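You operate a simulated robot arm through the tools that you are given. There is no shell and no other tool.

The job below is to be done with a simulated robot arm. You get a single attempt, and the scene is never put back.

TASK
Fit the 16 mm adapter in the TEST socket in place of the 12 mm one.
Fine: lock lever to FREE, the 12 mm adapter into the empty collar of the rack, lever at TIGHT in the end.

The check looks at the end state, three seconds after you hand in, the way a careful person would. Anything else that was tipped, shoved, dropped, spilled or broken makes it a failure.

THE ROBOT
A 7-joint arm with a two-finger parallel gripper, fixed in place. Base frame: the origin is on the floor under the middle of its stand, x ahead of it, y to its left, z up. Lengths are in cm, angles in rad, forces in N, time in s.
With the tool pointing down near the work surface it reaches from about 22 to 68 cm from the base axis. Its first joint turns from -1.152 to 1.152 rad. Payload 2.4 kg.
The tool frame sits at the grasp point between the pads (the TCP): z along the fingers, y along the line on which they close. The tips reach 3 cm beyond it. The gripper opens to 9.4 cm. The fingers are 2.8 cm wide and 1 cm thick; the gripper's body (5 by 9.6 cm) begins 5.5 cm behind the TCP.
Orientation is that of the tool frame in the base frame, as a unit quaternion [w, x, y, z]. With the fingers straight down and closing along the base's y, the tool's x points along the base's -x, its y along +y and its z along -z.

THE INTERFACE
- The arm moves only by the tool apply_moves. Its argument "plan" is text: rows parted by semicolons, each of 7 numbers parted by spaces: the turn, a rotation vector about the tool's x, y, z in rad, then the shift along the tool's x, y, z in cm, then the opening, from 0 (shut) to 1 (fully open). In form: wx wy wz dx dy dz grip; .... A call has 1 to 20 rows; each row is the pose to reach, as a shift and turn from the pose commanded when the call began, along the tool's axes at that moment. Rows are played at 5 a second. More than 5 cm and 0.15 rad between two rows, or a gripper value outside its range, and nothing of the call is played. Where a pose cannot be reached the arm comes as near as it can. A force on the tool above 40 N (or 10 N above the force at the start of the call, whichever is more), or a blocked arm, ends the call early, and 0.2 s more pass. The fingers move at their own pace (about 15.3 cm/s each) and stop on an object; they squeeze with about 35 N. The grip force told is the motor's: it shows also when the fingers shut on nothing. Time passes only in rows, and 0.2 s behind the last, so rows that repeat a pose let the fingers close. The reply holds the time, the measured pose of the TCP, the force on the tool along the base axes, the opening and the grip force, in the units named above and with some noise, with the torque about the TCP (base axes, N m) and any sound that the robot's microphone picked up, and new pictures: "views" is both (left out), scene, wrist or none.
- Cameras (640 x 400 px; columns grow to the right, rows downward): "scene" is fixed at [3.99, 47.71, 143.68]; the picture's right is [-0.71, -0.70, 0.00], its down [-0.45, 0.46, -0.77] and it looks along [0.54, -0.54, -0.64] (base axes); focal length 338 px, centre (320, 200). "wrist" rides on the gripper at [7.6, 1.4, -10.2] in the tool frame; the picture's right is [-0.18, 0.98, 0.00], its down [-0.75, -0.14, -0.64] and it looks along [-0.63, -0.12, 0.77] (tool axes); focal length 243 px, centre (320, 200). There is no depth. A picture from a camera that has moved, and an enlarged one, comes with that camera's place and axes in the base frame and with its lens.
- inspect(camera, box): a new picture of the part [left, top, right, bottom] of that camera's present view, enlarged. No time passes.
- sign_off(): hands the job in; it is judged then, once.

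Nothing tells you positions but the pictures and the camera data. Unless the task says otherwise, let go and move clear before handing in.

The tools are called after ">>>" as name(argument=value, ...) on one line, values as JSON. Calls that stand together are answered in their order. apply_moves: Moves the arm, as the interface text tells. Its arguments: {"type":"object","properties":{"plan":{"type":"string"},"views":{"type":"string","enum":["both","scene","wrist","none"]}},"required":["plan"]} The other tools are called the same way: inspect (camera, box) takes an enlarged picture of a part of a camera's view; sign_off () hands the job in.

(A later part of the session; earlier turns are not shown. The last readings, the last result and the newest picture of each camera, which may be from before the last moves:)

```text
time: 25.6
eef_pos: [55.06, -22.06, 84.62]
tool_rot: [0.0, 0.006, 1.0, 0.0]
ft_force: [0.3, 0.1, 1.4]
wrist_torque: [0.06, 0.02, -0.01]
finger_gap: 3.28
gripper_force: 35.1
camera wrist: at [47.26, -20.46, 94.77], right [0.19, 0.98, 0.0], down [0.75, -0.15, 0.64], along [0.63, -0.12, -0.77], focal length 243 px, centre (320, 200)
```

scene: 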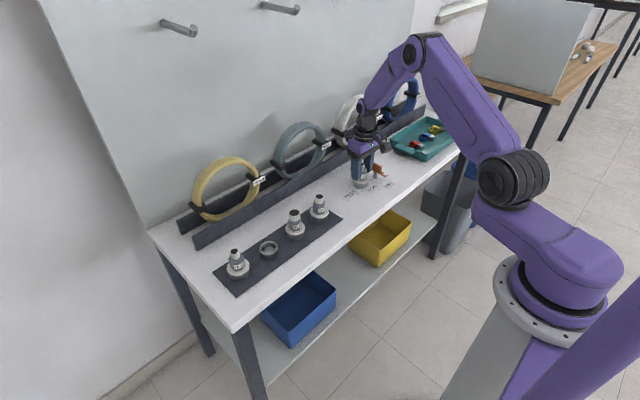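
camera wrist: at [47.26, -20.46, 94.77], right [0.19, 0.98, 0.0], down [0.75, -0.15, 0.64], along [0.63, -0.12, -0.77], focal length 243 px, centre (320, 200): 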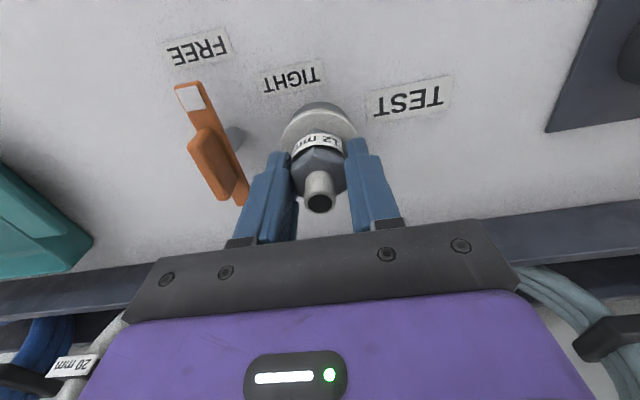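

The hex is gripped with a gap of 3.28 cm and almost no side load. I'll lift slowly straight up and watch the force.

>>> apply_moves(plan="0 0 0 0 0 -0.2 0; 0 0 0 0 0 -0.4 0; 0 0 0 0 0 -0.7 0; 0 0 0 0 0 -1 0; 0 0 0 0 0 -1 0", views="both")

>>> inspect(camera="scene", box=[325, 130, 405, 200])

```text
time: 26.8
eef_pos: [55.02, -22.02, 85.62]
tool_rot: [-0.001, 0.005, 1.0, 0.001]
ft_force: [-1.2, -0.2, -0.5]
wrist_torque: [-0.01, 0.02, 0.01]
finger_gap: 3.27
gripper_force: 35.2
camera wrist: at [47.27, -20.42, 95.75], right [0.19, 0.98, 0.0], down [0.75, -0.15, 0.64], along [0.63, -0.12, -0.77], focal length 243 px, centre (320, 200)
```

scene: 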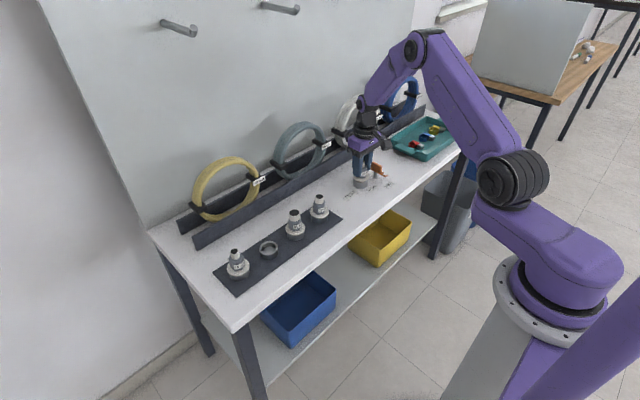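
wrist: 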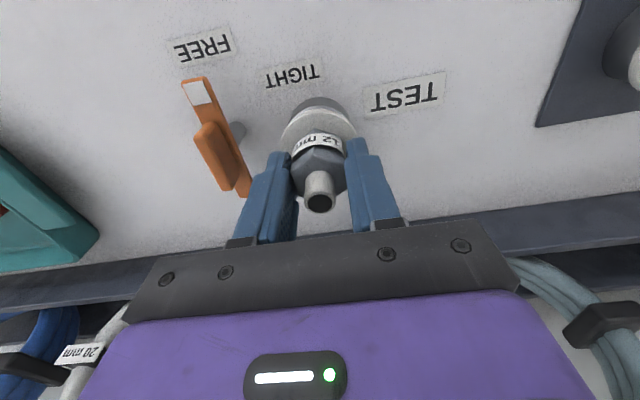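

```text
5.71 times, centred on (365, 165) of scene
camera zoom: at [3.99, 47.71, 143.68], right [-0.71, -0.7, 0.0], down [-0.45, 0.46, -0.77], along [0.54, -0.54, -0.64], focal length 1932 px, centre (63, 400)
```

zoom: 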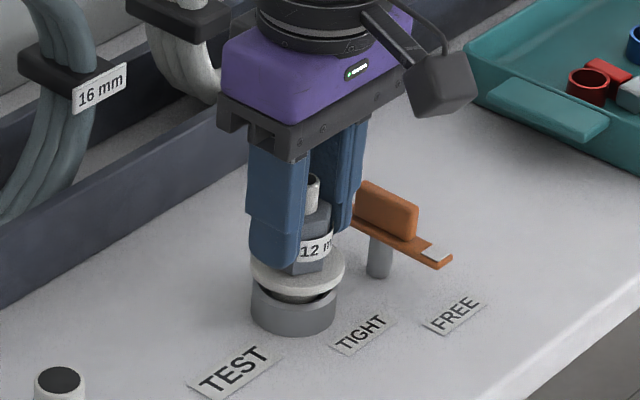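

The adapter comes out freely. I'll lift it well clear and carry it over to the empty rack collar near (52.8, 16.4).

>>> apply_moves(plan="0 0 0 0 0 -2 0; 0 0 0 0 0 -5 0; 0 0 0 0 0 -8 0; 0 0 0 0 0 -11 0; 0 0 0 0.1 2 -11.4 0; 0 0 0 0.3 5 -11.4 0; 0 0 0 0.5 8.5 -11.4 0; 0 0 0 0.7 12 -11.4 0; 0 0 0 0.9 15.5 -11.4 0; 0 0 0 1.1 19 -11.4 0; 0 0 0 1.3 22.5 -11.4 0; 0 0 0 1.5 26 -11.4 0; 0 0 0 1.7 29.5 -11.4 0; 0 0 0 1.9 33 -11.4 0; 0 0 0 2.1 36 -11.4 0; 0 0 0 2.1 38 -11.4 0; 0 0 0 2.1 38.4 -11.4 0; 0 0 0 2.1 38.4 -11.4 0", views="both")

>>> inspect(camera="wrist", box=[240, 50, 400, 220])

>>> inspect(camera="scene", box=[210, 160, 350, 300])

```text
time: 30.6
eef_pos: [53.37, 16.47, 96.83]
tool_rot: [0.0, 0.006, 1.0, 0.0]
ft_force: [0.6, 0.1, 0.3]
wrist_torque: [0.0, -0.01, -0.03]
finger_gap: 0.0
gripper_force: 33.2
camera wrist: at [45.61, 17.94, 107.07], right [0.19, 0.98, 0.0], down [0.75, -0.15, 0.64], along [0.63, -0.12, -0.77], focal length 243 px, centre (320, 200)
```

scene: 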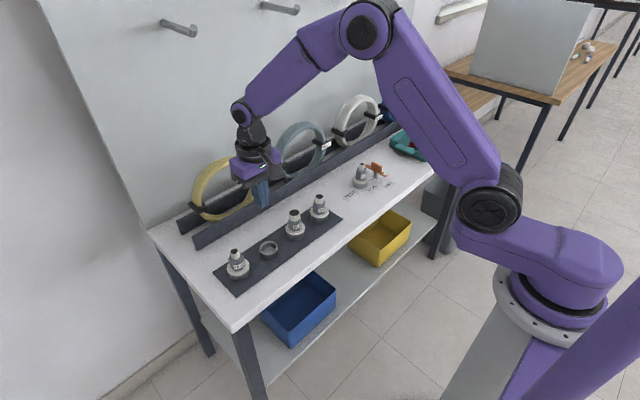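
wrist: 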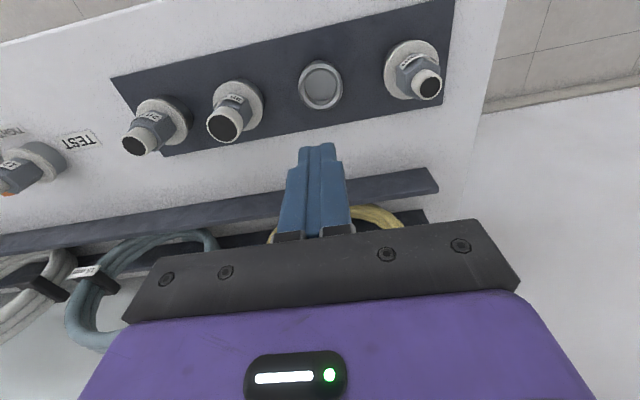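

```text
2.35 times, centred on (320, 135) of wrist
camera zoom: at [45.61, 17.94, 107.07], right [0.19, 0.98, 0.0], down [0.75, -0.15, 0.64], along [0.63, -0.12, -0.77], focal length 571 px, centre (320, 353)
```

zoom: 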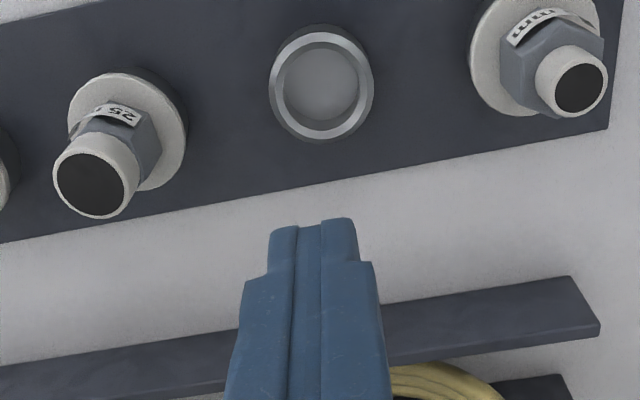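

```text
2.86 times, centred on (280, 230) of scene
camera zoom: at [3.99, 47.71, 143.68], right [-0.71, -0.7, 0.0], down [-0.45, 0.46, -0.77], along [0.54, -0.54, -0.64], focal length 966 px, centre (434, 114)
```

zoom: 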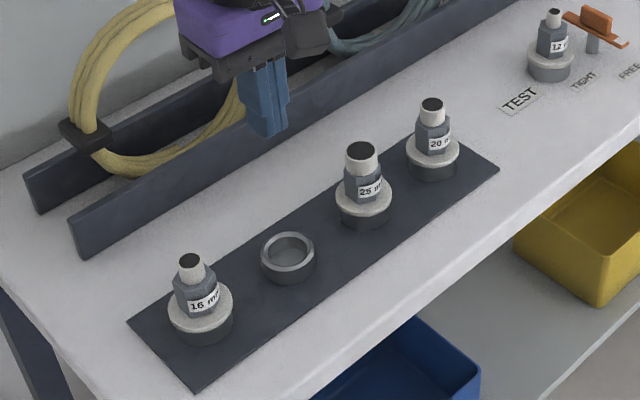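

The gripper is empty; the adapter slipped out during the lift and appears to be back at the TEST socket. I'll look closely at how it sits.

>>> inspect(camera="scene", box=[330, 145, 410, 205])

>>> inspect(camera="wrist", box=[0, 110, 120, 210])

```text
6.67 times, centred on (370, 175) of scene
camera zoom: at [3.99, 47.71, 143.68], right [-0.71, -0.7, 0.0], down [-0.45, 0.46, -0.77], along [0.54, -0.54, -0.64], focal length 2254 px, centre (-13, 367)
```

zoom: 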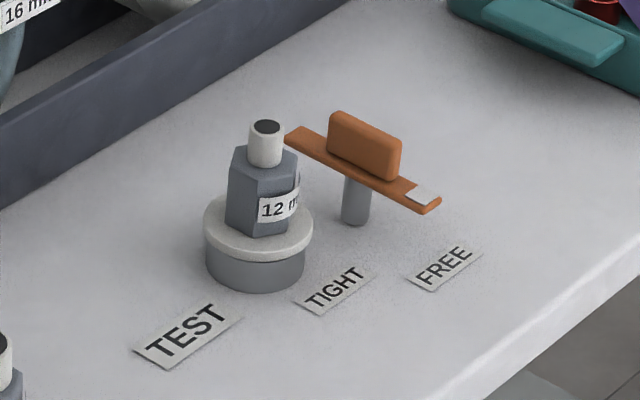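

```text
4.00 times, centred on (60, 160) of wrist
camera zoom: at [45.61, 17.94, 107.07], right [0.19, 0.98, 0.0], down [0.75, -0.15, 0.64], along [0.63, -0.12, -0.77], focal length 970 px, centre (1360, 360)
```

zoom: 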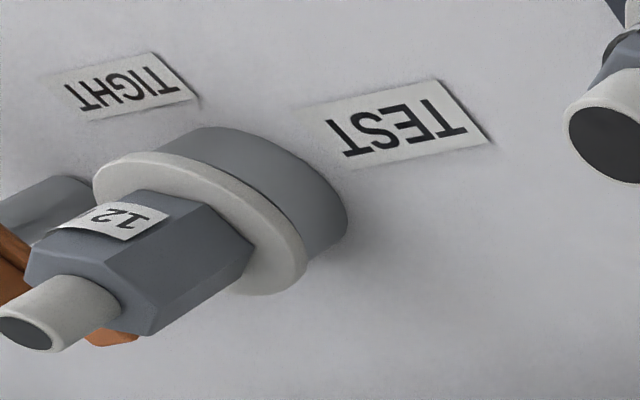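

The 12 mm adapter is seated back in the socket, upright and unmoved, so nothing was disturbed. I'll go back above it and re-grip, then lift more slowly with checks.

>>> apply_moves(plan="0 0 0 0 -3 0 0.5; 0 0 0 -0.2 -6.5 0 0.5; 0 0 0 -0.4 -10 0 0.5; 0 0 0 -0.6 -13.5 0 0.5; 0 0 0 -0.8 -17 0 0.5; 0 0 0 -1 -20.5 0 0.5; 0 0 0 -1.2 -24 0 0.5; 0 0 0 -1.4 -27.5 0 0.5; 0 0 0 -1.6 -31 0 0.5; 0 0 0 -1.8 -34 0 0.5; 0 0 0 -2.0 -36.5 0 0.5; 0 0 0 -2.1 -38.4 0 0.5; 0 0 0 -2.1 -38.4 2 0.5; 0 0 0 -2.1 -38.4 4 0.5; 0 0 0 -2.1 -38.4 6 0.5; 0 0 0 -2.1 -38.4 7.4 0.5; 0 0 0 -2.1 -38.4 7.4 0.5", views="both")

>>> inspect(camera="wrist", box=[260, 70, 380, 190])

>>> inspect(camera="scene", box=[330, 140, 400, 200])

```text
time: 34.2
eef_pos: [55.09, -22.1, 89.54]
tool_rot: [0.0, 0.004, 1.0, 0.0]
ft_force: [-0.5, -0.6, 0.5]
wrist_torque: [-0.04, 0.03, 0.01]
finger_gap: 4.7
gripper_force: 0.1
camera wrist: at [47.37, -20.55, 99.79], right [0.19, 0.98, 0.0], down [0.75, -0.15, 0.64], along [0.63, -0.12, -0.77], focal length 243 px, centre (320, 200)
```

scene: 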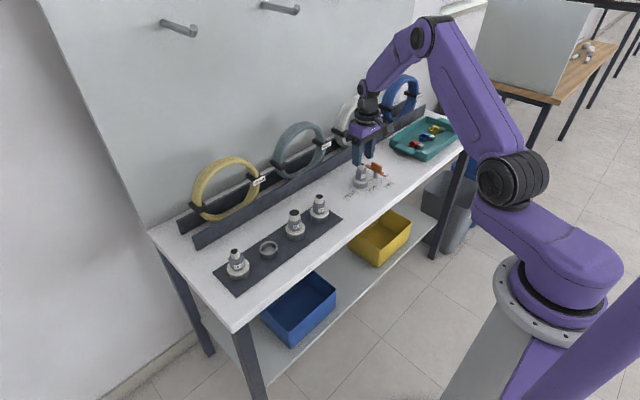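
wrist: 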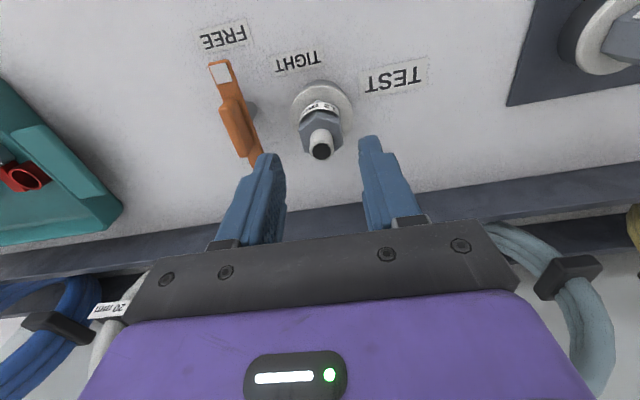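

```text
3.33 times, centred on (320, 130) of wrist
camera zoom: at [47.37, -20.55, 99.79], right [0.19, 0.98, 0.0], down [0.75, -0.15, 0.64], along [0.63, -0.12, -0.77], focal length 809 px, centre (320, 433)
```

zoom: 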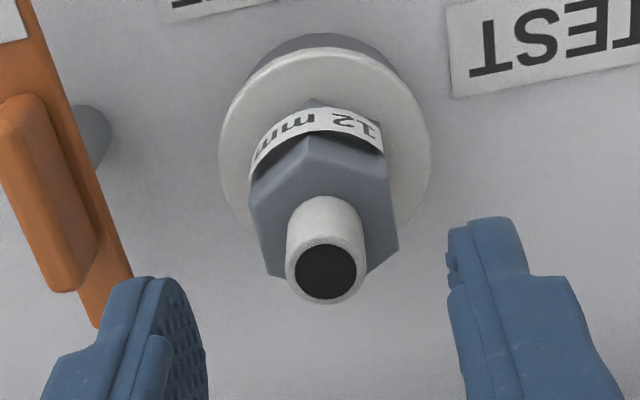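

```text
6.67 times, centred on (365, 170) of scene
camera zoom: at [3.99, 47.71, 143.68], right [-0.71, -0.7, 0.0], down [-0.45, 0.46, -0.77], along [0.54, -0.54, -0.64], focal length 2254 px, centre (20, 400)
```

zoom: 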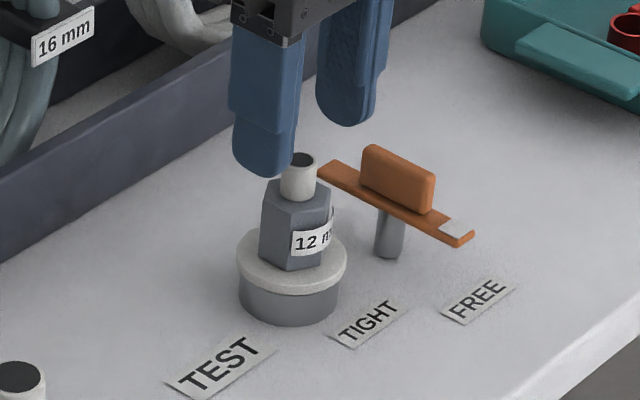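

The adapter is still seated correctly. I'll descend about 0.5 cm deeper than last time for more pad contact, and close again.

>>> apply_moves(plan="0 0 0 0.05 0.05 1.5 0.5; 0 0 0 0.1 0.05 3 0.5; 0 0 0 0.1 0.05 4.2 0.5; 0 0 0 0.1 0.05 5 0.5; 0 0 0 0.1 0.05 5.4 0.5; 0 0 0 0.1 0.05 5.4 0.2; 0 0 0 0.1 0.05 5.4 0; 0 0 0 0.1 0.05 5.4 0; 0 0 0 0.1 0.05 5.4 0", views="both")

>>> inspect(camera="wrist", box=[240, 80, 400, 240])

>>> inspect(camera="scene", box=[330, 140, 400, 200])

```text
time: 36.2
eef_pos: [54.98, -21.89, 84.13]
tool_rot: [-0.001, 0.005, 1.0, 0.0]
ft_force: [0.6, -0.9, 1.5]
wrist_torque: [-0.05, -0.02, -0.03]
finger_gap: 3.3
gripper_force: 34.8
camera wrist: at [47.19, -20.36, 94.35], right [0.19, 0.98, 0.0], down [0.75, -0.15, 0.64], along [0.63, -0.12, -0.77], focal length 243 px, centre (320, 200)
```

scene: 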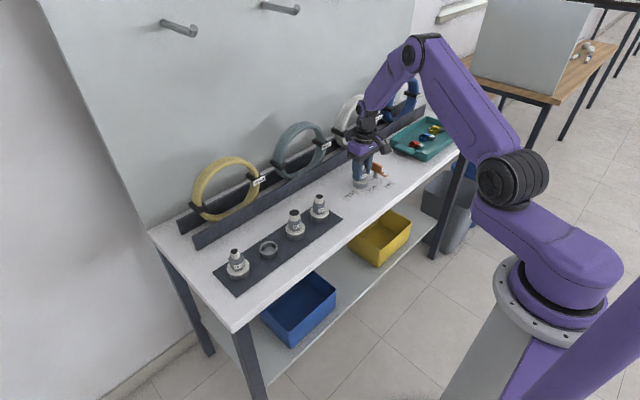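
wrist: 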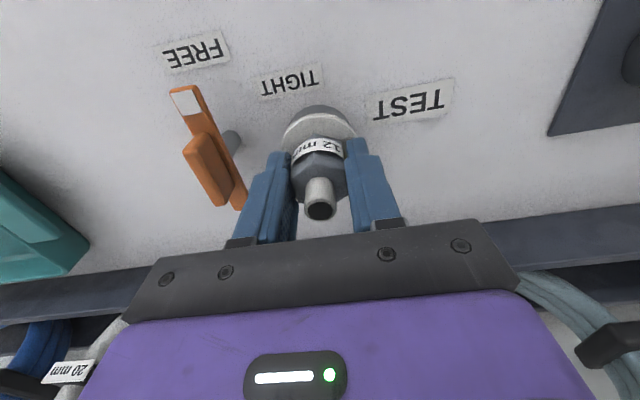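

```text
2.50 times, centred on (320, 160) of wrist
camera zoom: at [47.19, -20.36, 94.35], right [0.19, 0.98, 0.0], down [0.75, -0.15, 0.64], along [0.63, -0.12, -0.77], focal length 606 px, centre (320, 300)
```

zoom: 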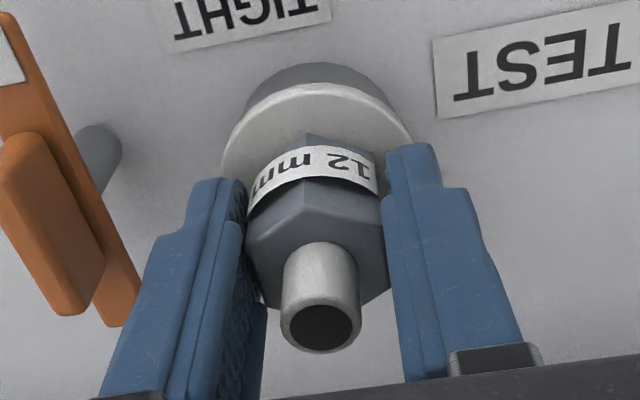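

```text
6.67 times, centred on (365, 170) of scene
camera zoom: at [3.99, 47.71, 143.68], right [-0.71, -0.7, 0.0], down [-0.45, 0.46, -0.77], along [0.54, -0.54, -0.64], focal length 2254 px, centre (20, 400)
```

zoom: 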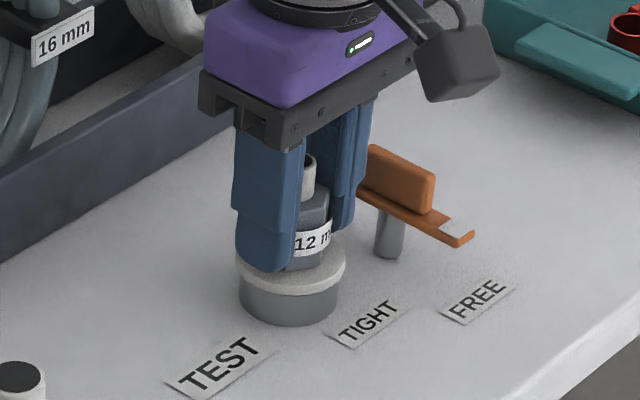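

The pads are flat on the hex with a gap of 3.3 cm. I'll lift slowly and keep checking the grip.

>>> apply_moves(plan="0 0 0 0 0 -0.2 0; 0 0 0 0 0 -0.4 0; 0 0 0 0 0 -0.6 0; 0 0 0 0 0 -0.8 0; 0 0 0 0 0 -1 0; 0 0 0 0 0 -1.2 0; 0 0 0 0 0 -1.4 0; 0 0 0 0 0 -1.6 0; 0 0 0 0 0 -1.6 0", views="both")

>>> inspect(camera="scene", box=[330, 140, 400, 200])

>>> inspect(camera="wrist", box=[240, 80, 400, 240])

```text
time: 38.2
eef_pos: [54.96, -21.97, 85.78]
tool_rot: [0.001, 0.006, 1.0, 0.0]
ft_force: [-0.6, -0.6, -1.7]
wrist_torque: [0.02, -0.03, 0.02]
finger_gap: 3.27
gripper_force: 35.1
camera wrist: at [47.19, -20.38, 95.95], right [0.19, 0.98, 0.0], down [0.75, -0.15, 0.64], along [0.63, -0.12, -0.77], focal length 243 px, centre (320, 200)
```

scene: 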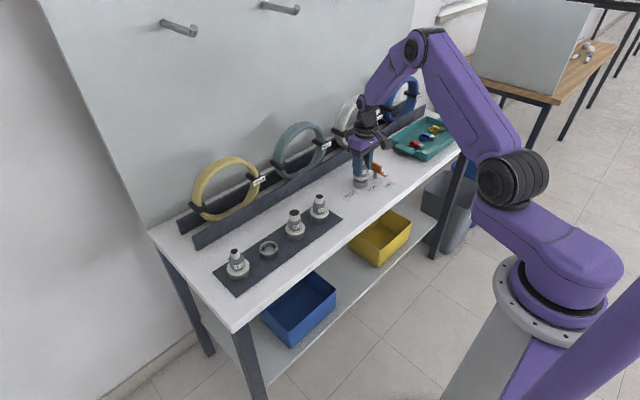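
wrist: 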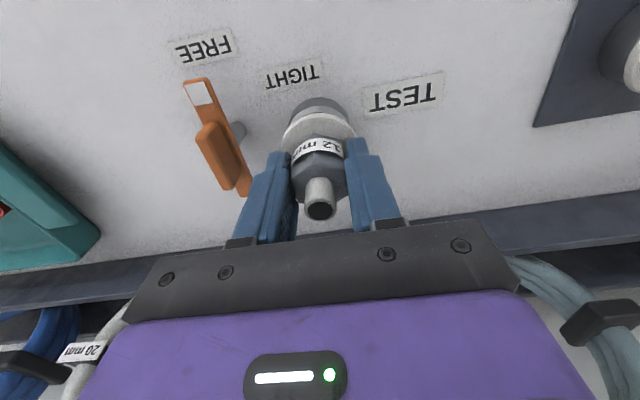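

```text
6.67 times, centred on (365, 170) of scene
camera zoom: at [3.99, 47.71, 143.68], right [-0.71, -0.7, 0.0], down [-0.45, 0.46, -0.77], along [0.54, -0.54, -0.64], focal length 2254 px, centre (20, 400)
```

zoom: 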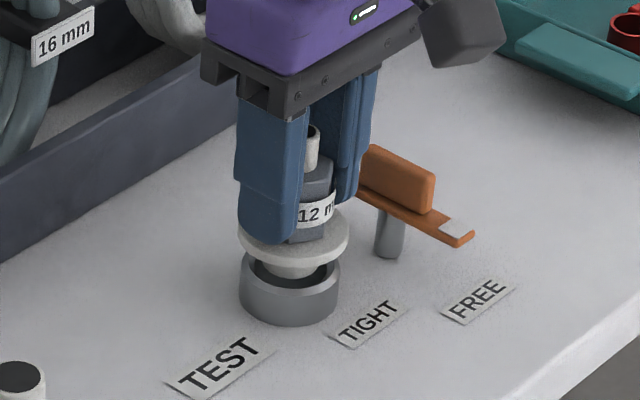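

```text
2.50 times, centred on (320, 160) of wrist
camera zoom: at [47.19, -20.38, 95.95], right [0.19, 0.98, 0.0], down [0.75, -0.15, 0.64], along [0.63, -0.12, -0.77], focal length 606 px, centre (320, 300)
```

zoom: 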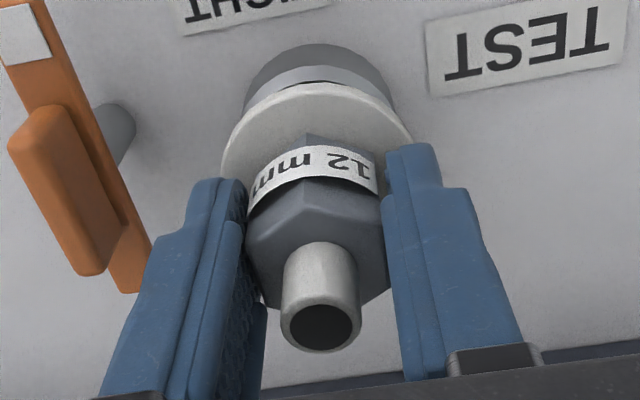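

>>> apply_moves(plan="0 0 0 0 0 -0.2 0; 0 0 0 0 0 -0.4 0; 0 0 0 0 0 -0.6 0; 0 0 0 0 0 -0.8 0; 0 0 0 0 0 -1 0; 0 0 0 0 0 -1.3 0; 0 0 0 0 0 -1.6 0; 0 0 0 0 0 -1.9 0; 0 0 0 0 0 -2.2 0; 0 0 0 0 0 -2.5 0; 0 0 0 0 0 -2.5 0", views="both")

>>> inspect(camera="scene", box=[330, 130, 400, 200])

```text
time: 40.6
eef_pos: [54.99, -21.94, 88.23]
tool_rot: [0.0, 0.005, 1.0, 0.0]
ft_force: [0.7, 0.4, -1.2]
wrist_torque: [0.0, 0.04, -0.01]
finger_gap: 3.3
gripper_force: 34.9
camera wrist: at [47.23, -20.42, 98.47], right [0.19, 0.98, 0.0], down [0.75, -0.15, 0.64], along [0.63, -0.12, -0.77], focal length 243 px, centre (320, 200)
```

scene: 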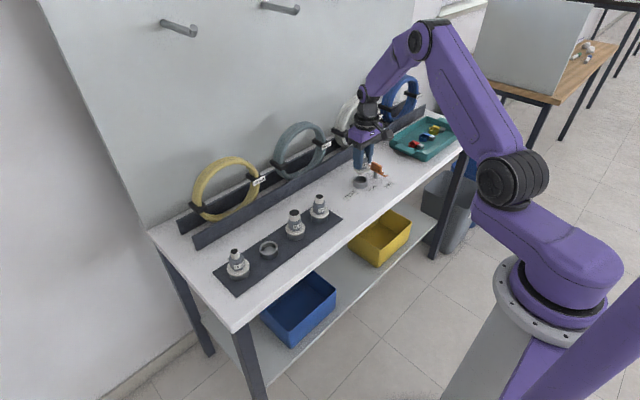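
wrist: 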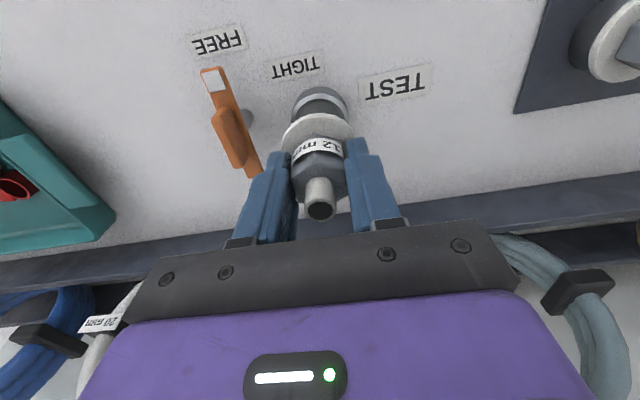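

```text
5.71 times, centred on (365, 165) of scene
camera zoom: at [3.99, 47.71, 143.68], right [-0.71, -0.7, 0.0], down [-0.45, 0.46, -0.77], along [0.54, -0.54, -0.64], focal length 1932 px, centre (63, 400)
```

zoom: 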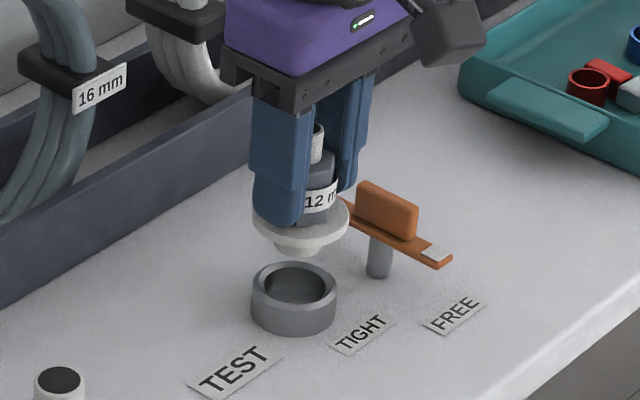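

The adapter is fully out and held firmly. I'll keep lifting gently and carry it to the empty rack collar.

>>> apply_moves(plan="0 0 0 0 0 -0.5 0; 0 0 0 0 0 -1.2 0; 0 0 0 0 0 -2.2 0; 0 0 0 0 0 -3.4 0; 0 0 0 0 0 -4.6 0; 0 0 0 0 0 -5.8 0; 0 0 0 0 0 -7 0; 0 0 0 0 0 -7.8 0; 0 0 0 0 0 -7.8 0", views="none")

>>> apply_moves(plan="0 0 0 0 0.8 0 0; 0 0 0 0.2 2.2 0 0; 0 0 0 0.4 4.2 0 0; 0 0 0 0.6 6.5 0 0; 0 0 0 0.8 9 0 0; 0 0 0 1 11.5 0 0; 0 0 0 1.2 14 0 0; 0 0 0 1.4 16.5 0 0; 0 0 0 1.6 19 0 0; 0 0 0 1.8 21.5 0 0; 0 0 0 2 24 0 0; 0 0 0 2.2 26.5 0 0; 0 0 0 2.4 29 0 0; 0 0 0 2.6 31.5 0 0; 0 0 0 2.8 34 0 0; 0 0 0 2.9 36 0 0; 0 0 0 2.95 37.6 0 0; 0 0 0 2.95 38.4 0 0; 0 0 0 2.95 38.6 0 0; 0 0 0 2.95 38.6 0 0", views="both")

>>> inspect(camera="wrist", box=[240, 50, 400, 220])

>>> inspect(camera="scene", box=[210, 160, 350, 300])

```text
time: 42.6
eef_pos: [54.94, -21.95, 95.97]
tool_rot: [0.0, 0.006, 1.0, 0.001]
ft_force: [0.3, 0.1, -0.9]
wrist_torque: [-0.04, 0.0, 0.05]
finger_gap: 3.29
gripper_force: 35.0
```

```text
time: 46.8
eef_pos: [52.32, 16.75, 96.17]
tool_rot: [0.0, 0.005, 1.0, 0.0]
ft_force: [-0.7, -0.5, -1.6]
wrist_torque: [0.0, 0.02, -0.02]
finger_gap: 3.3
gripper_force: 34.6
camera wrist: at [44.53, 18.26, 106.34], right [0.19, 0.98, 0.0], down [0.75, -0.15, 0.64], along [0.63, -0.12, -0.77], focal length 243 px, centre (320, 200)
```

scene: 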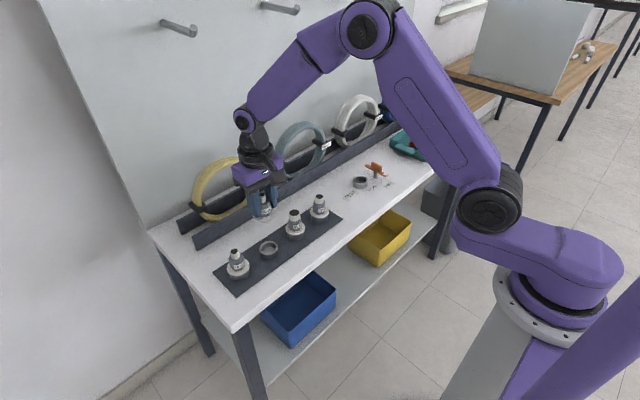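
wrist: 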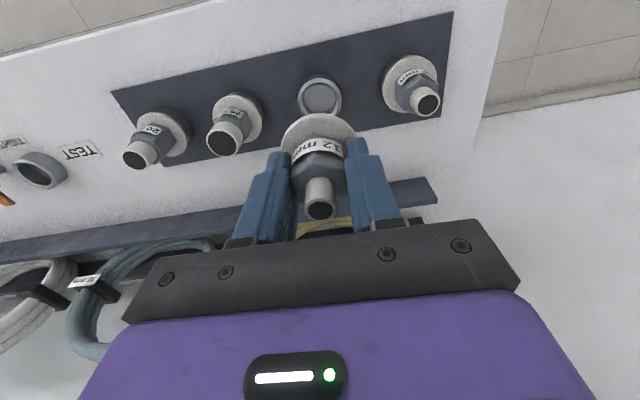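

```text
2.35 times, centred on (320, 135) of wrist
camera zoom: at [44.53, 18.26, 106.34], right [0.19, 0.98, 0.0], down [0.75, -0.15, 0.64], along [0.63, -0.12, -0.77], focal length 571 px, centre (320, 353)
```

zoom: 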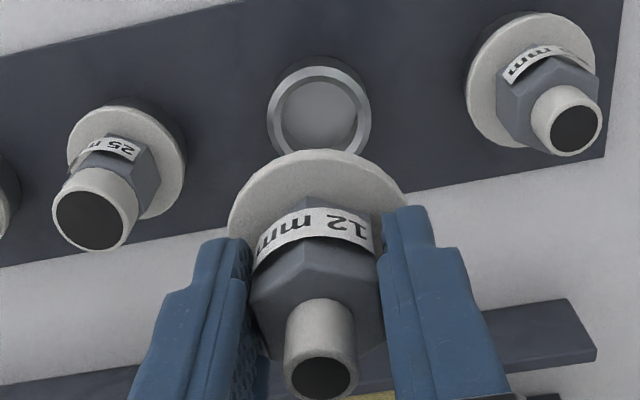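

```text
2.86 times, centred on (280, 230) of scene
camera zoom: at [3.99, 47.71, 143.68], right [-0.71, -0.7, 0.0], down [-0.45, 0.46, -0.77], along [0.54, -0.54, -0.64], focal length 966 px, centre (434, 114)
```

zoom: 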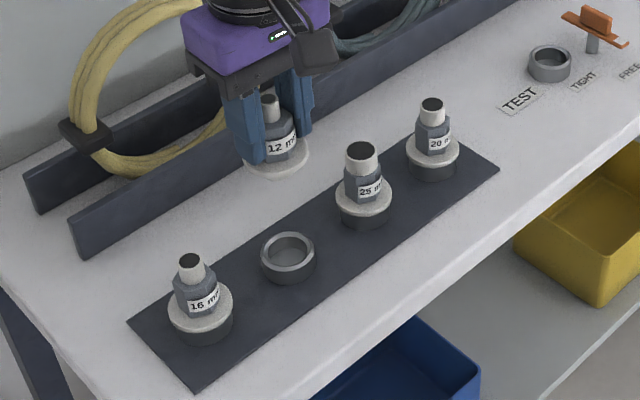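

The adapter is still gripped above the empty collar, but I'm about 0.5 cm short of it in x. I'll correct that and descend to the height I had above the TEST socket, so the two views can be compared directly.

>>> apply_moves(plan="0 0 0 -0.2 0 0.8 0; 0 0 0 -0.5 0 2 0; 0 0 0 -0.5 0 3.4 0; 0 0 0 -0.5 0 4.8 0; 0 0 0 -0.5 0 6 0; 0 0 0 -0.5 0 7 0; 0 0 0 -0.5 0 7.6 0; 0 0 0 -0.5 0 7.6 0", views="both")

>>> inspect(camera="wrist", box=[260, 60, 380, 180])

>>> inspect(camera="scene", box=[230, 190, 310, 270])

```text
time: 48.6
eef_pos: [52.8, 16.7, 88.56]
tool_rot: [0.0, 0.006, 1.0, 0.001]
ft_force: [0.1, 0.4, -0.8]
wrist_torque: [-0.03, -0.02, -0.01]
finger_gap: 3.31
gripper_force: 34.7
camera wrist: at [45.15, 18.27, 98.7], right [0.19, 0.98, 0.0], down [0.75, -0.15, 0.64], along [0.63, -0.12, -0.77], focal length 243 px, centre (320, 200)
```

scene: 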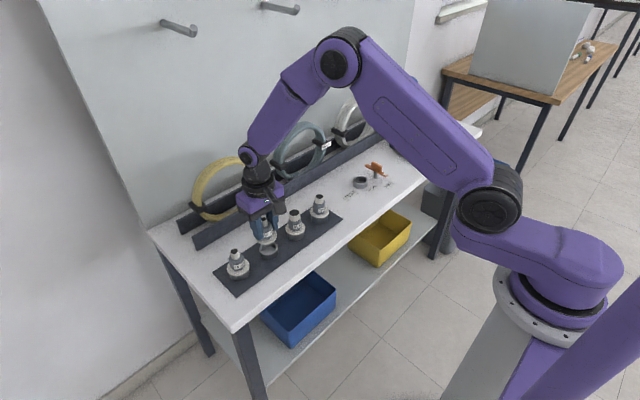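
wrist: 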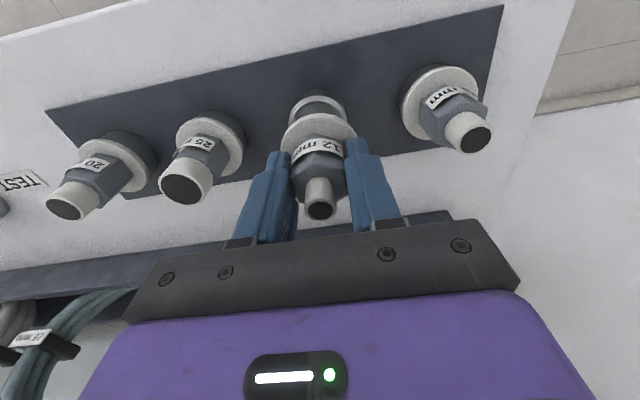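

```text
3.33 times, centred on (320, 120) of wrist
camera zoom: at [45.15, 18.27, 98.7], right [0.19, 0.98, 0.0], down [0.75, -0.15, 0.64], along [0.63, -0.12, -0.77], focal length 809 px, centre (320, 467)
```

zoom: 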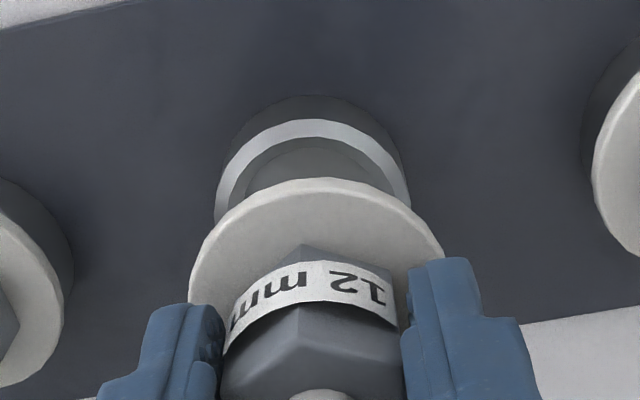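

```text
5.00 times, centred on (270, 230) of scene
camera zoom: at [3.99, 47.71, 143.68], right [-0.71, -0.7, 0.0], down [-0.45, 0.46, -0.77], along [0.54, -0.54, -0.64], focal length 1691 px, centre (570, 50)
```

zoom: 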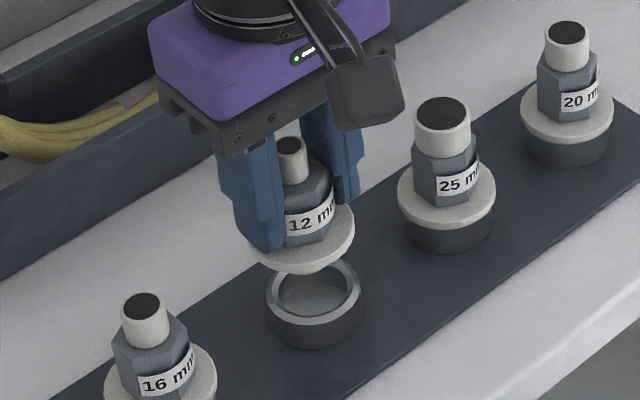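

In both views the alignment is within about 2 mm; the collar sits slightly toward -y. I'll nudge that way and lower until the spigot is just above the rim.

>>> apply_moves(plan="0 0 0 0 -0.12 0.6 0; 0 0 0 0 -0.12 1.2 0; 0 0 0 0 -0.12 1.8 0; 0 0 0 0 -0.12 2.2 0; 0 0 0 0 -0.12 2.2 0", views="both")

>>> inspect(camera="wrist", box=[260, 60, 380, 180])

>>> inspect(camera="scene", box=[240, 210, 300, 270])

```text
time: 49.8
eef_pos: [52.82, 16.61, 86.37]
tool_rot: [0.0, 0.005, 1.0, 0.0]
ft_force: [0.1, 0.6, -0.6]
wrist_torque: [-0.01, 0.06, 0.01]
finger_gap: 3.3
gripper_force: 35.3
camera wrist: at [45.12, 18.13, 96.46], right [0.19, 0.98, 0.0], down [0.75, -0.15, 0.64], along [0.63, -0.12, -0.77], focal length 243 px, centre (320, 200)
```

scene: 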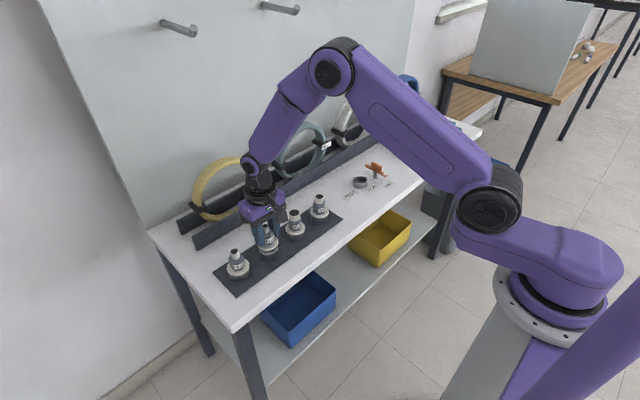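
wrist: 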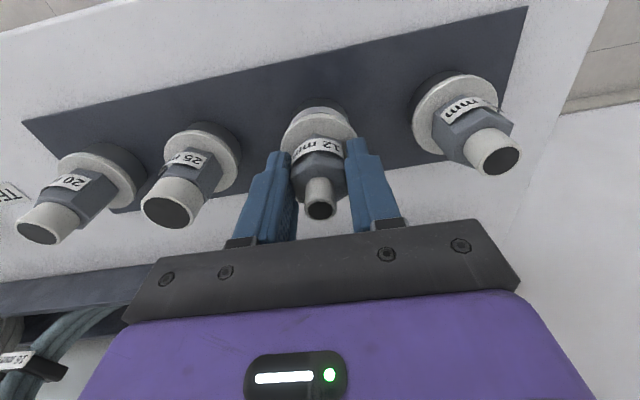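

```text
3.33 times, centred on (320, 120) of wrist
camera zoom: at [45.12, 18.13, 96.46], right [0.19, 0.98, 0.0], down [0.75, -0.15, 0.64], along [0.63, -0.12, -0.77], focal length 809 px, centre (320, 467)
```

zoom: 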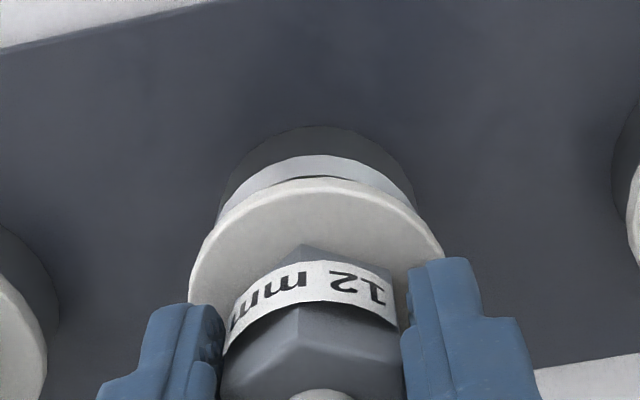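

```text
6.67 times, centred on (270, 240) of scene
camera zoom: at [3.99, 47.71, 143.68], right [-0.71, -0.7, 0.0], down [-0.45, 0.46, -0.77], along [0.54, -0.54, -0.64], focal length 2254 px, centre (653, -67)
```

zoom: 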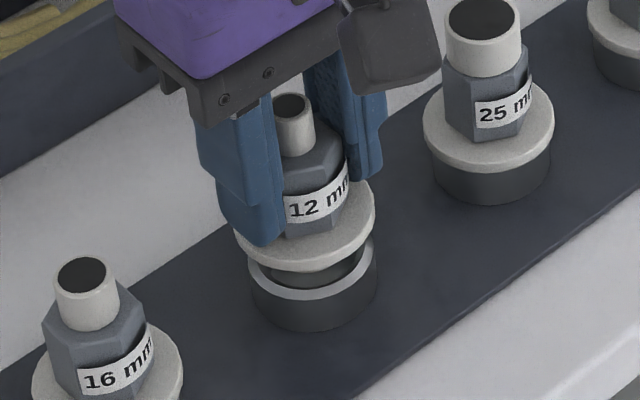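

The spigot is just above the collar and the centres agree within about 1 mm in both views. I'll lower slowly into the collar.

>>> apply_moves(plan="0 0 0 -0.05 0 0.2 0; 0 0 0 -0.05 0 0.4 0; 0 0 0 -0.05 0 0.6 0; 0 0 0 -0.05 0 0.8 0; 0 0 0 -0.05 0 0.8 0", views="both")

>>> inspect(camera="scene", box=[240, 210, 300, 270])

>>> inspect(camera="wrist", box=[260, 60, 380, 180])

```text
time: 51.0
eef_pos: [52.94, 16.58, 85.4]
tool_rot: [0.0, 0.005, 1.0, -0.001]
ft_force: [0.4, -0.4, -0.8]
wrist_torque: [0.0, 0.01, 0.03]
finger_gap: 3.29
gripper_force: 34.7
camera wrist: at [45.13, 18.13, 95.59], right [0.19, 0.98, 0.0], down [0.75, -0.15, 0.64], along [0.63, -0.12, -0.77], focal length 243 px, centre (320, 200)
```

scene: 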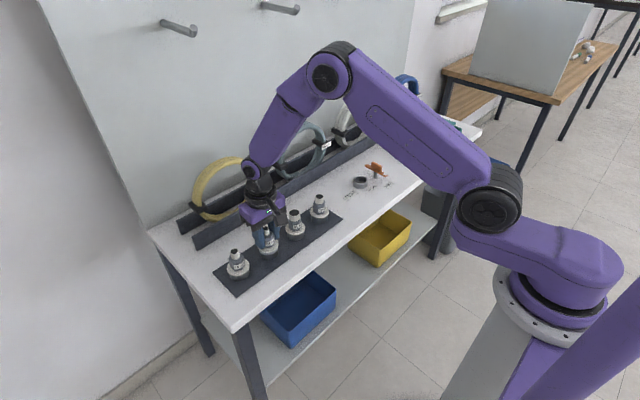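
wrist: 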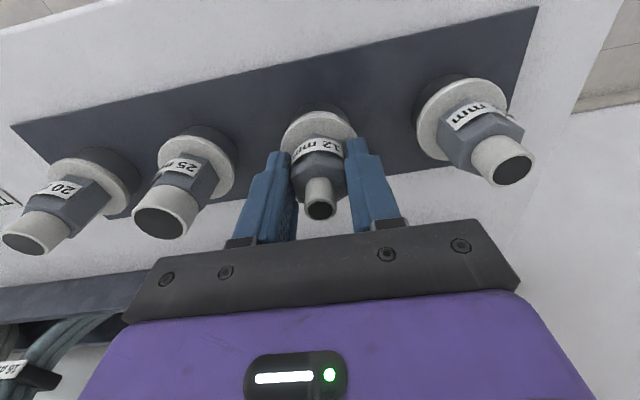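

```text
6.67 times, centred on (270, 240) of scene
camera zoom: at [3.99, 47.71, 143.68], right [-0.71, -0.7, 0.0], down [-0.45, 0.46, -0.77], along [0.54, -0.54, -0.64], focal length 2254 px, centre (653, -67)
```

zoom: 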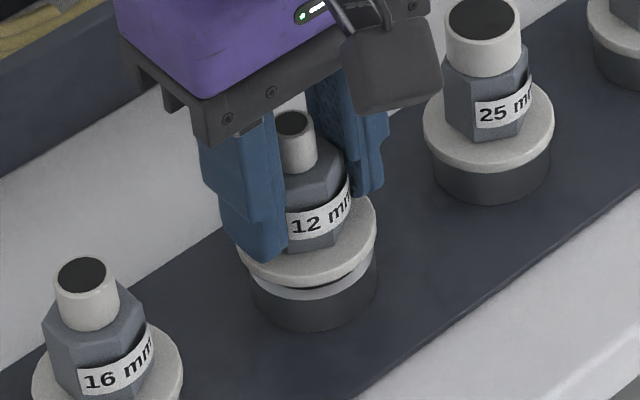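

```text
3.33 times, centred on (320, 120) of wrist
camera zoom: at [45.13, 18.13, 95.59], right [0.19, 0.98, 0.0], down [0.75, -0.15, 0.64], along [0.63, -0.12, -0.77], focal length 809 px, centre (320, 467)
```

zoom: 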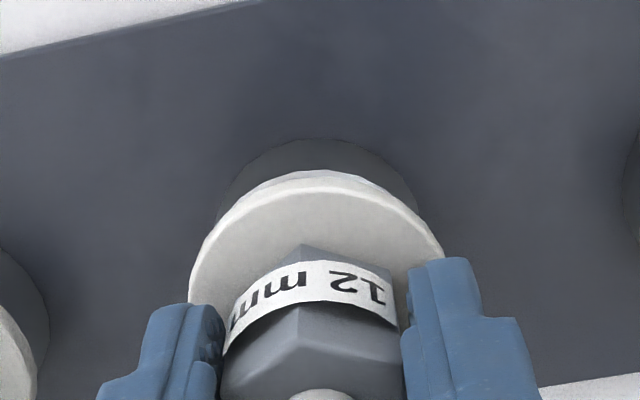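

>>> apply_moves(plan="0 0 0 0 0 0.2 0; 0 0 0 0 0 0.4 0; 0 0 0 0 0 0.6 0; 0 0 0 0 0 0.8 0; 0 0 0 0 0 0.8 0", views="scene")

>>> inspect(camera="scene", box=[240, 210, 300, 270])

>>> inspect(camera="wrist", box=[260, 60, 380, 180])

```text
time: 52.2
eef_pos: [52.98, 16.6, 84.57]
tool_rot: [0.0, 0.005, 1.0, -0.001]
ft_force: [1.1, -0.8, -0.4]
wrist_torque: [-0.02, 0.02, 0.02]
finger_gap: 3.28
gripper_force: 35.2
```

scene: 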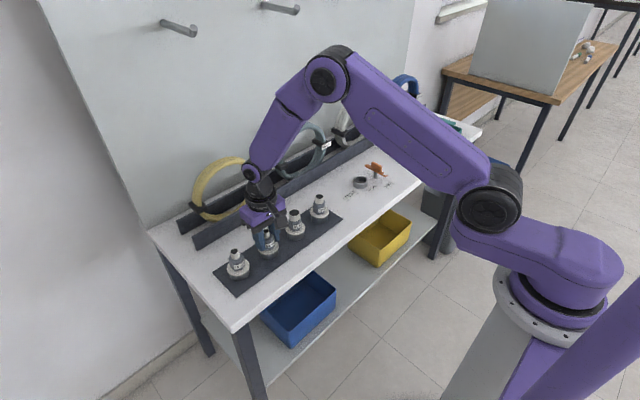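

```text
6.67 times, centred on (270, 240) of scene
camera zoom: at [3.99, 47.71, 143.68], right [-0.71, -0.7, 0.0], down [-0.45, 0.46, -0.77], along [0.54, -0.54, -0.64], focal length 2254 px, centre (653, -67)
```

zoom: 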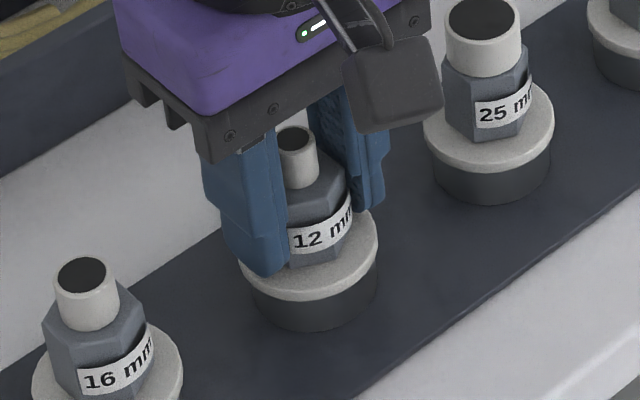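

```text
3.33 times, centred on (320, 120) of wrist
camera zoom: at [45.15, 18.14, 94.8], right [0.19, 0.98, 0.0], down [0.75, -0.15, 0.64], along [0.63, -0.12, -0.77], focal length 809 px, centre (320, 467)
```

zoom: 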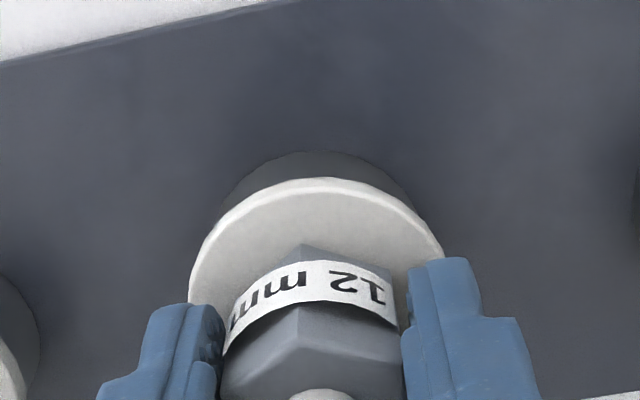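

>>> apply_moves(plan="0 0 0 0 0 0.1 0; 0 0 0 0 0 0.2 0; 0 0 0 0 0 0.3 0; 0 0 0 0 0 0.3 0", views="none")

>>> inspect(camera="scene", box=[240, 210, 300, 270])

```text
time: 53.2
eef_pos: [52.83, 16.66, 84.37]
tool_rot: [0.002, 0.005, 1.0, 0.001]
ft_force: [-2.7, 0.8, 22.1]
wrist_torque: [0.29, 0.11, 0.06]
finger_gap: 3.3
gripper_force: 34.2
```

```text
6.67 times, centred on (270, 240) of scene
camera zoom: at [3.94, 47.7, 143.69], right [-0.71, -0.7, 0.0], down [-0.45, 0.46, -0.77], along [0.54, -0.54, -0.64], focal length 2254 px, centre (653, -67)
```

zoom: 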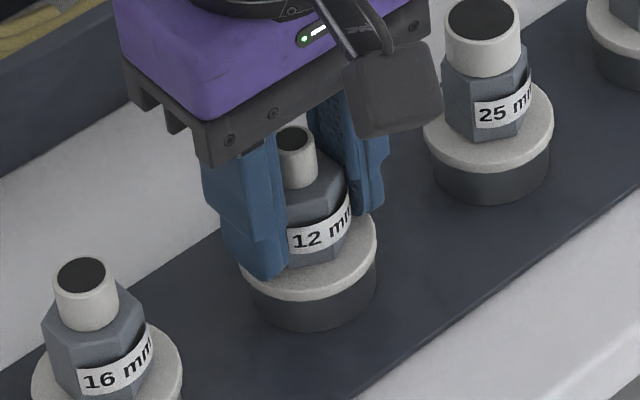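

The flange is seated on the collar, with 22 N up on contact. I'll relieve the pressure, open and rise slowly.

>>> apply_moves(plan="0 0 0 0 0 -0.12 0; 0 0 0 0 0 -0.2 0; 0 0 0 0 0 -0.2 0; 0 0 0 0 0 -0.2 0.2; 0 0 0 0 0 -0.2 0.45; 0 0 0 0 0 -0.2 0.5; 0 0 0 0 0 -0.2 0.5; 0 0 0 0 0 -0.7 0.5; 0 0 0 0 0 -1.5 0.5; 0 0 0 0 0 -1.5 0.5", views="both")

>>> inspect(camera="scene", box=[240, 210, 300, 270])

>>> inspect(camera="wrist", box=[240, 60, 400, 220])

```text
time: 55.4
eef_pos: [52.93, 16.65, 85.78]
tool_rot: [-0.001, 0.005, 1.0, 0.0]
ft_force: [1.0, 0.3, -0.2]
wrist_torque: [0.0, -0.01, 0.0]
finger_gap: 4.71
gripper_force: 0.1
camera wrist: at [45.21, 18.1, 96.07], right [0.19, 0.98, 0.0], down [0.75, -0.15, 0.64], along [0.63, -0.12, -0.77], focal length 243 px, centre (320, 200)
```

scene: 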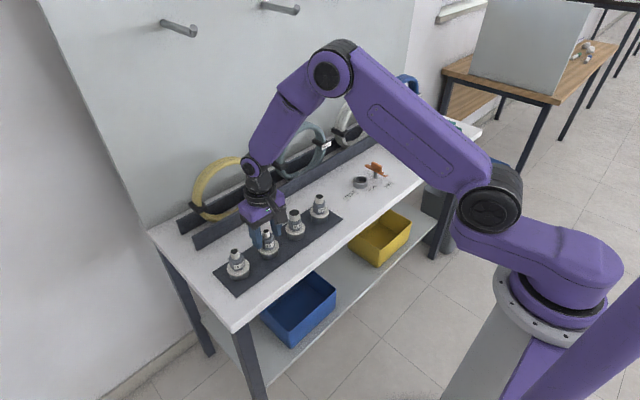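
wrist: 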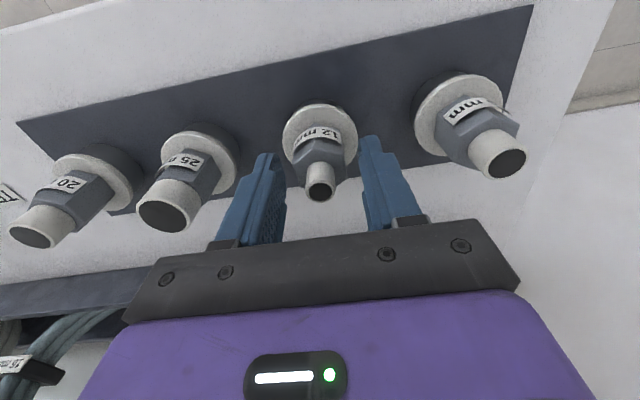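

```text
6.67 times, centred on (270, 240) of scene
camera zoom: at [3.99, 47.71, 143.68], right [-0.71, -0.7, 0.0], down [-0.45, 0.46, -0.77], along [0.54, -0.54, -0.64], focal length 2254 px, centre (653, -67)
```

zoom: 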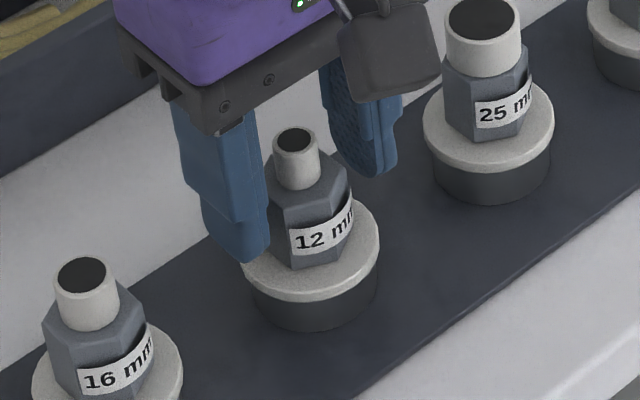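

```text
2.50 times, centred on (320, 140) of wrist
camera zoom: at [45.21, 18.1, 96.07], right [0.19, 0.98, 0.0], down [0.75, -0.15, 0.64], along [0.63, -0.12, -0.77], focal length 606 px, centre (320, 350)
```

zoom: 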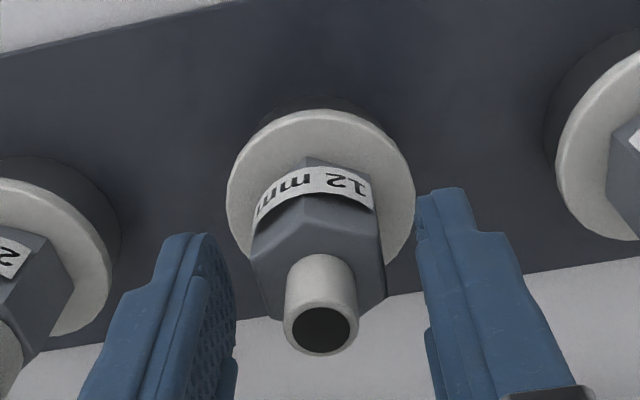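

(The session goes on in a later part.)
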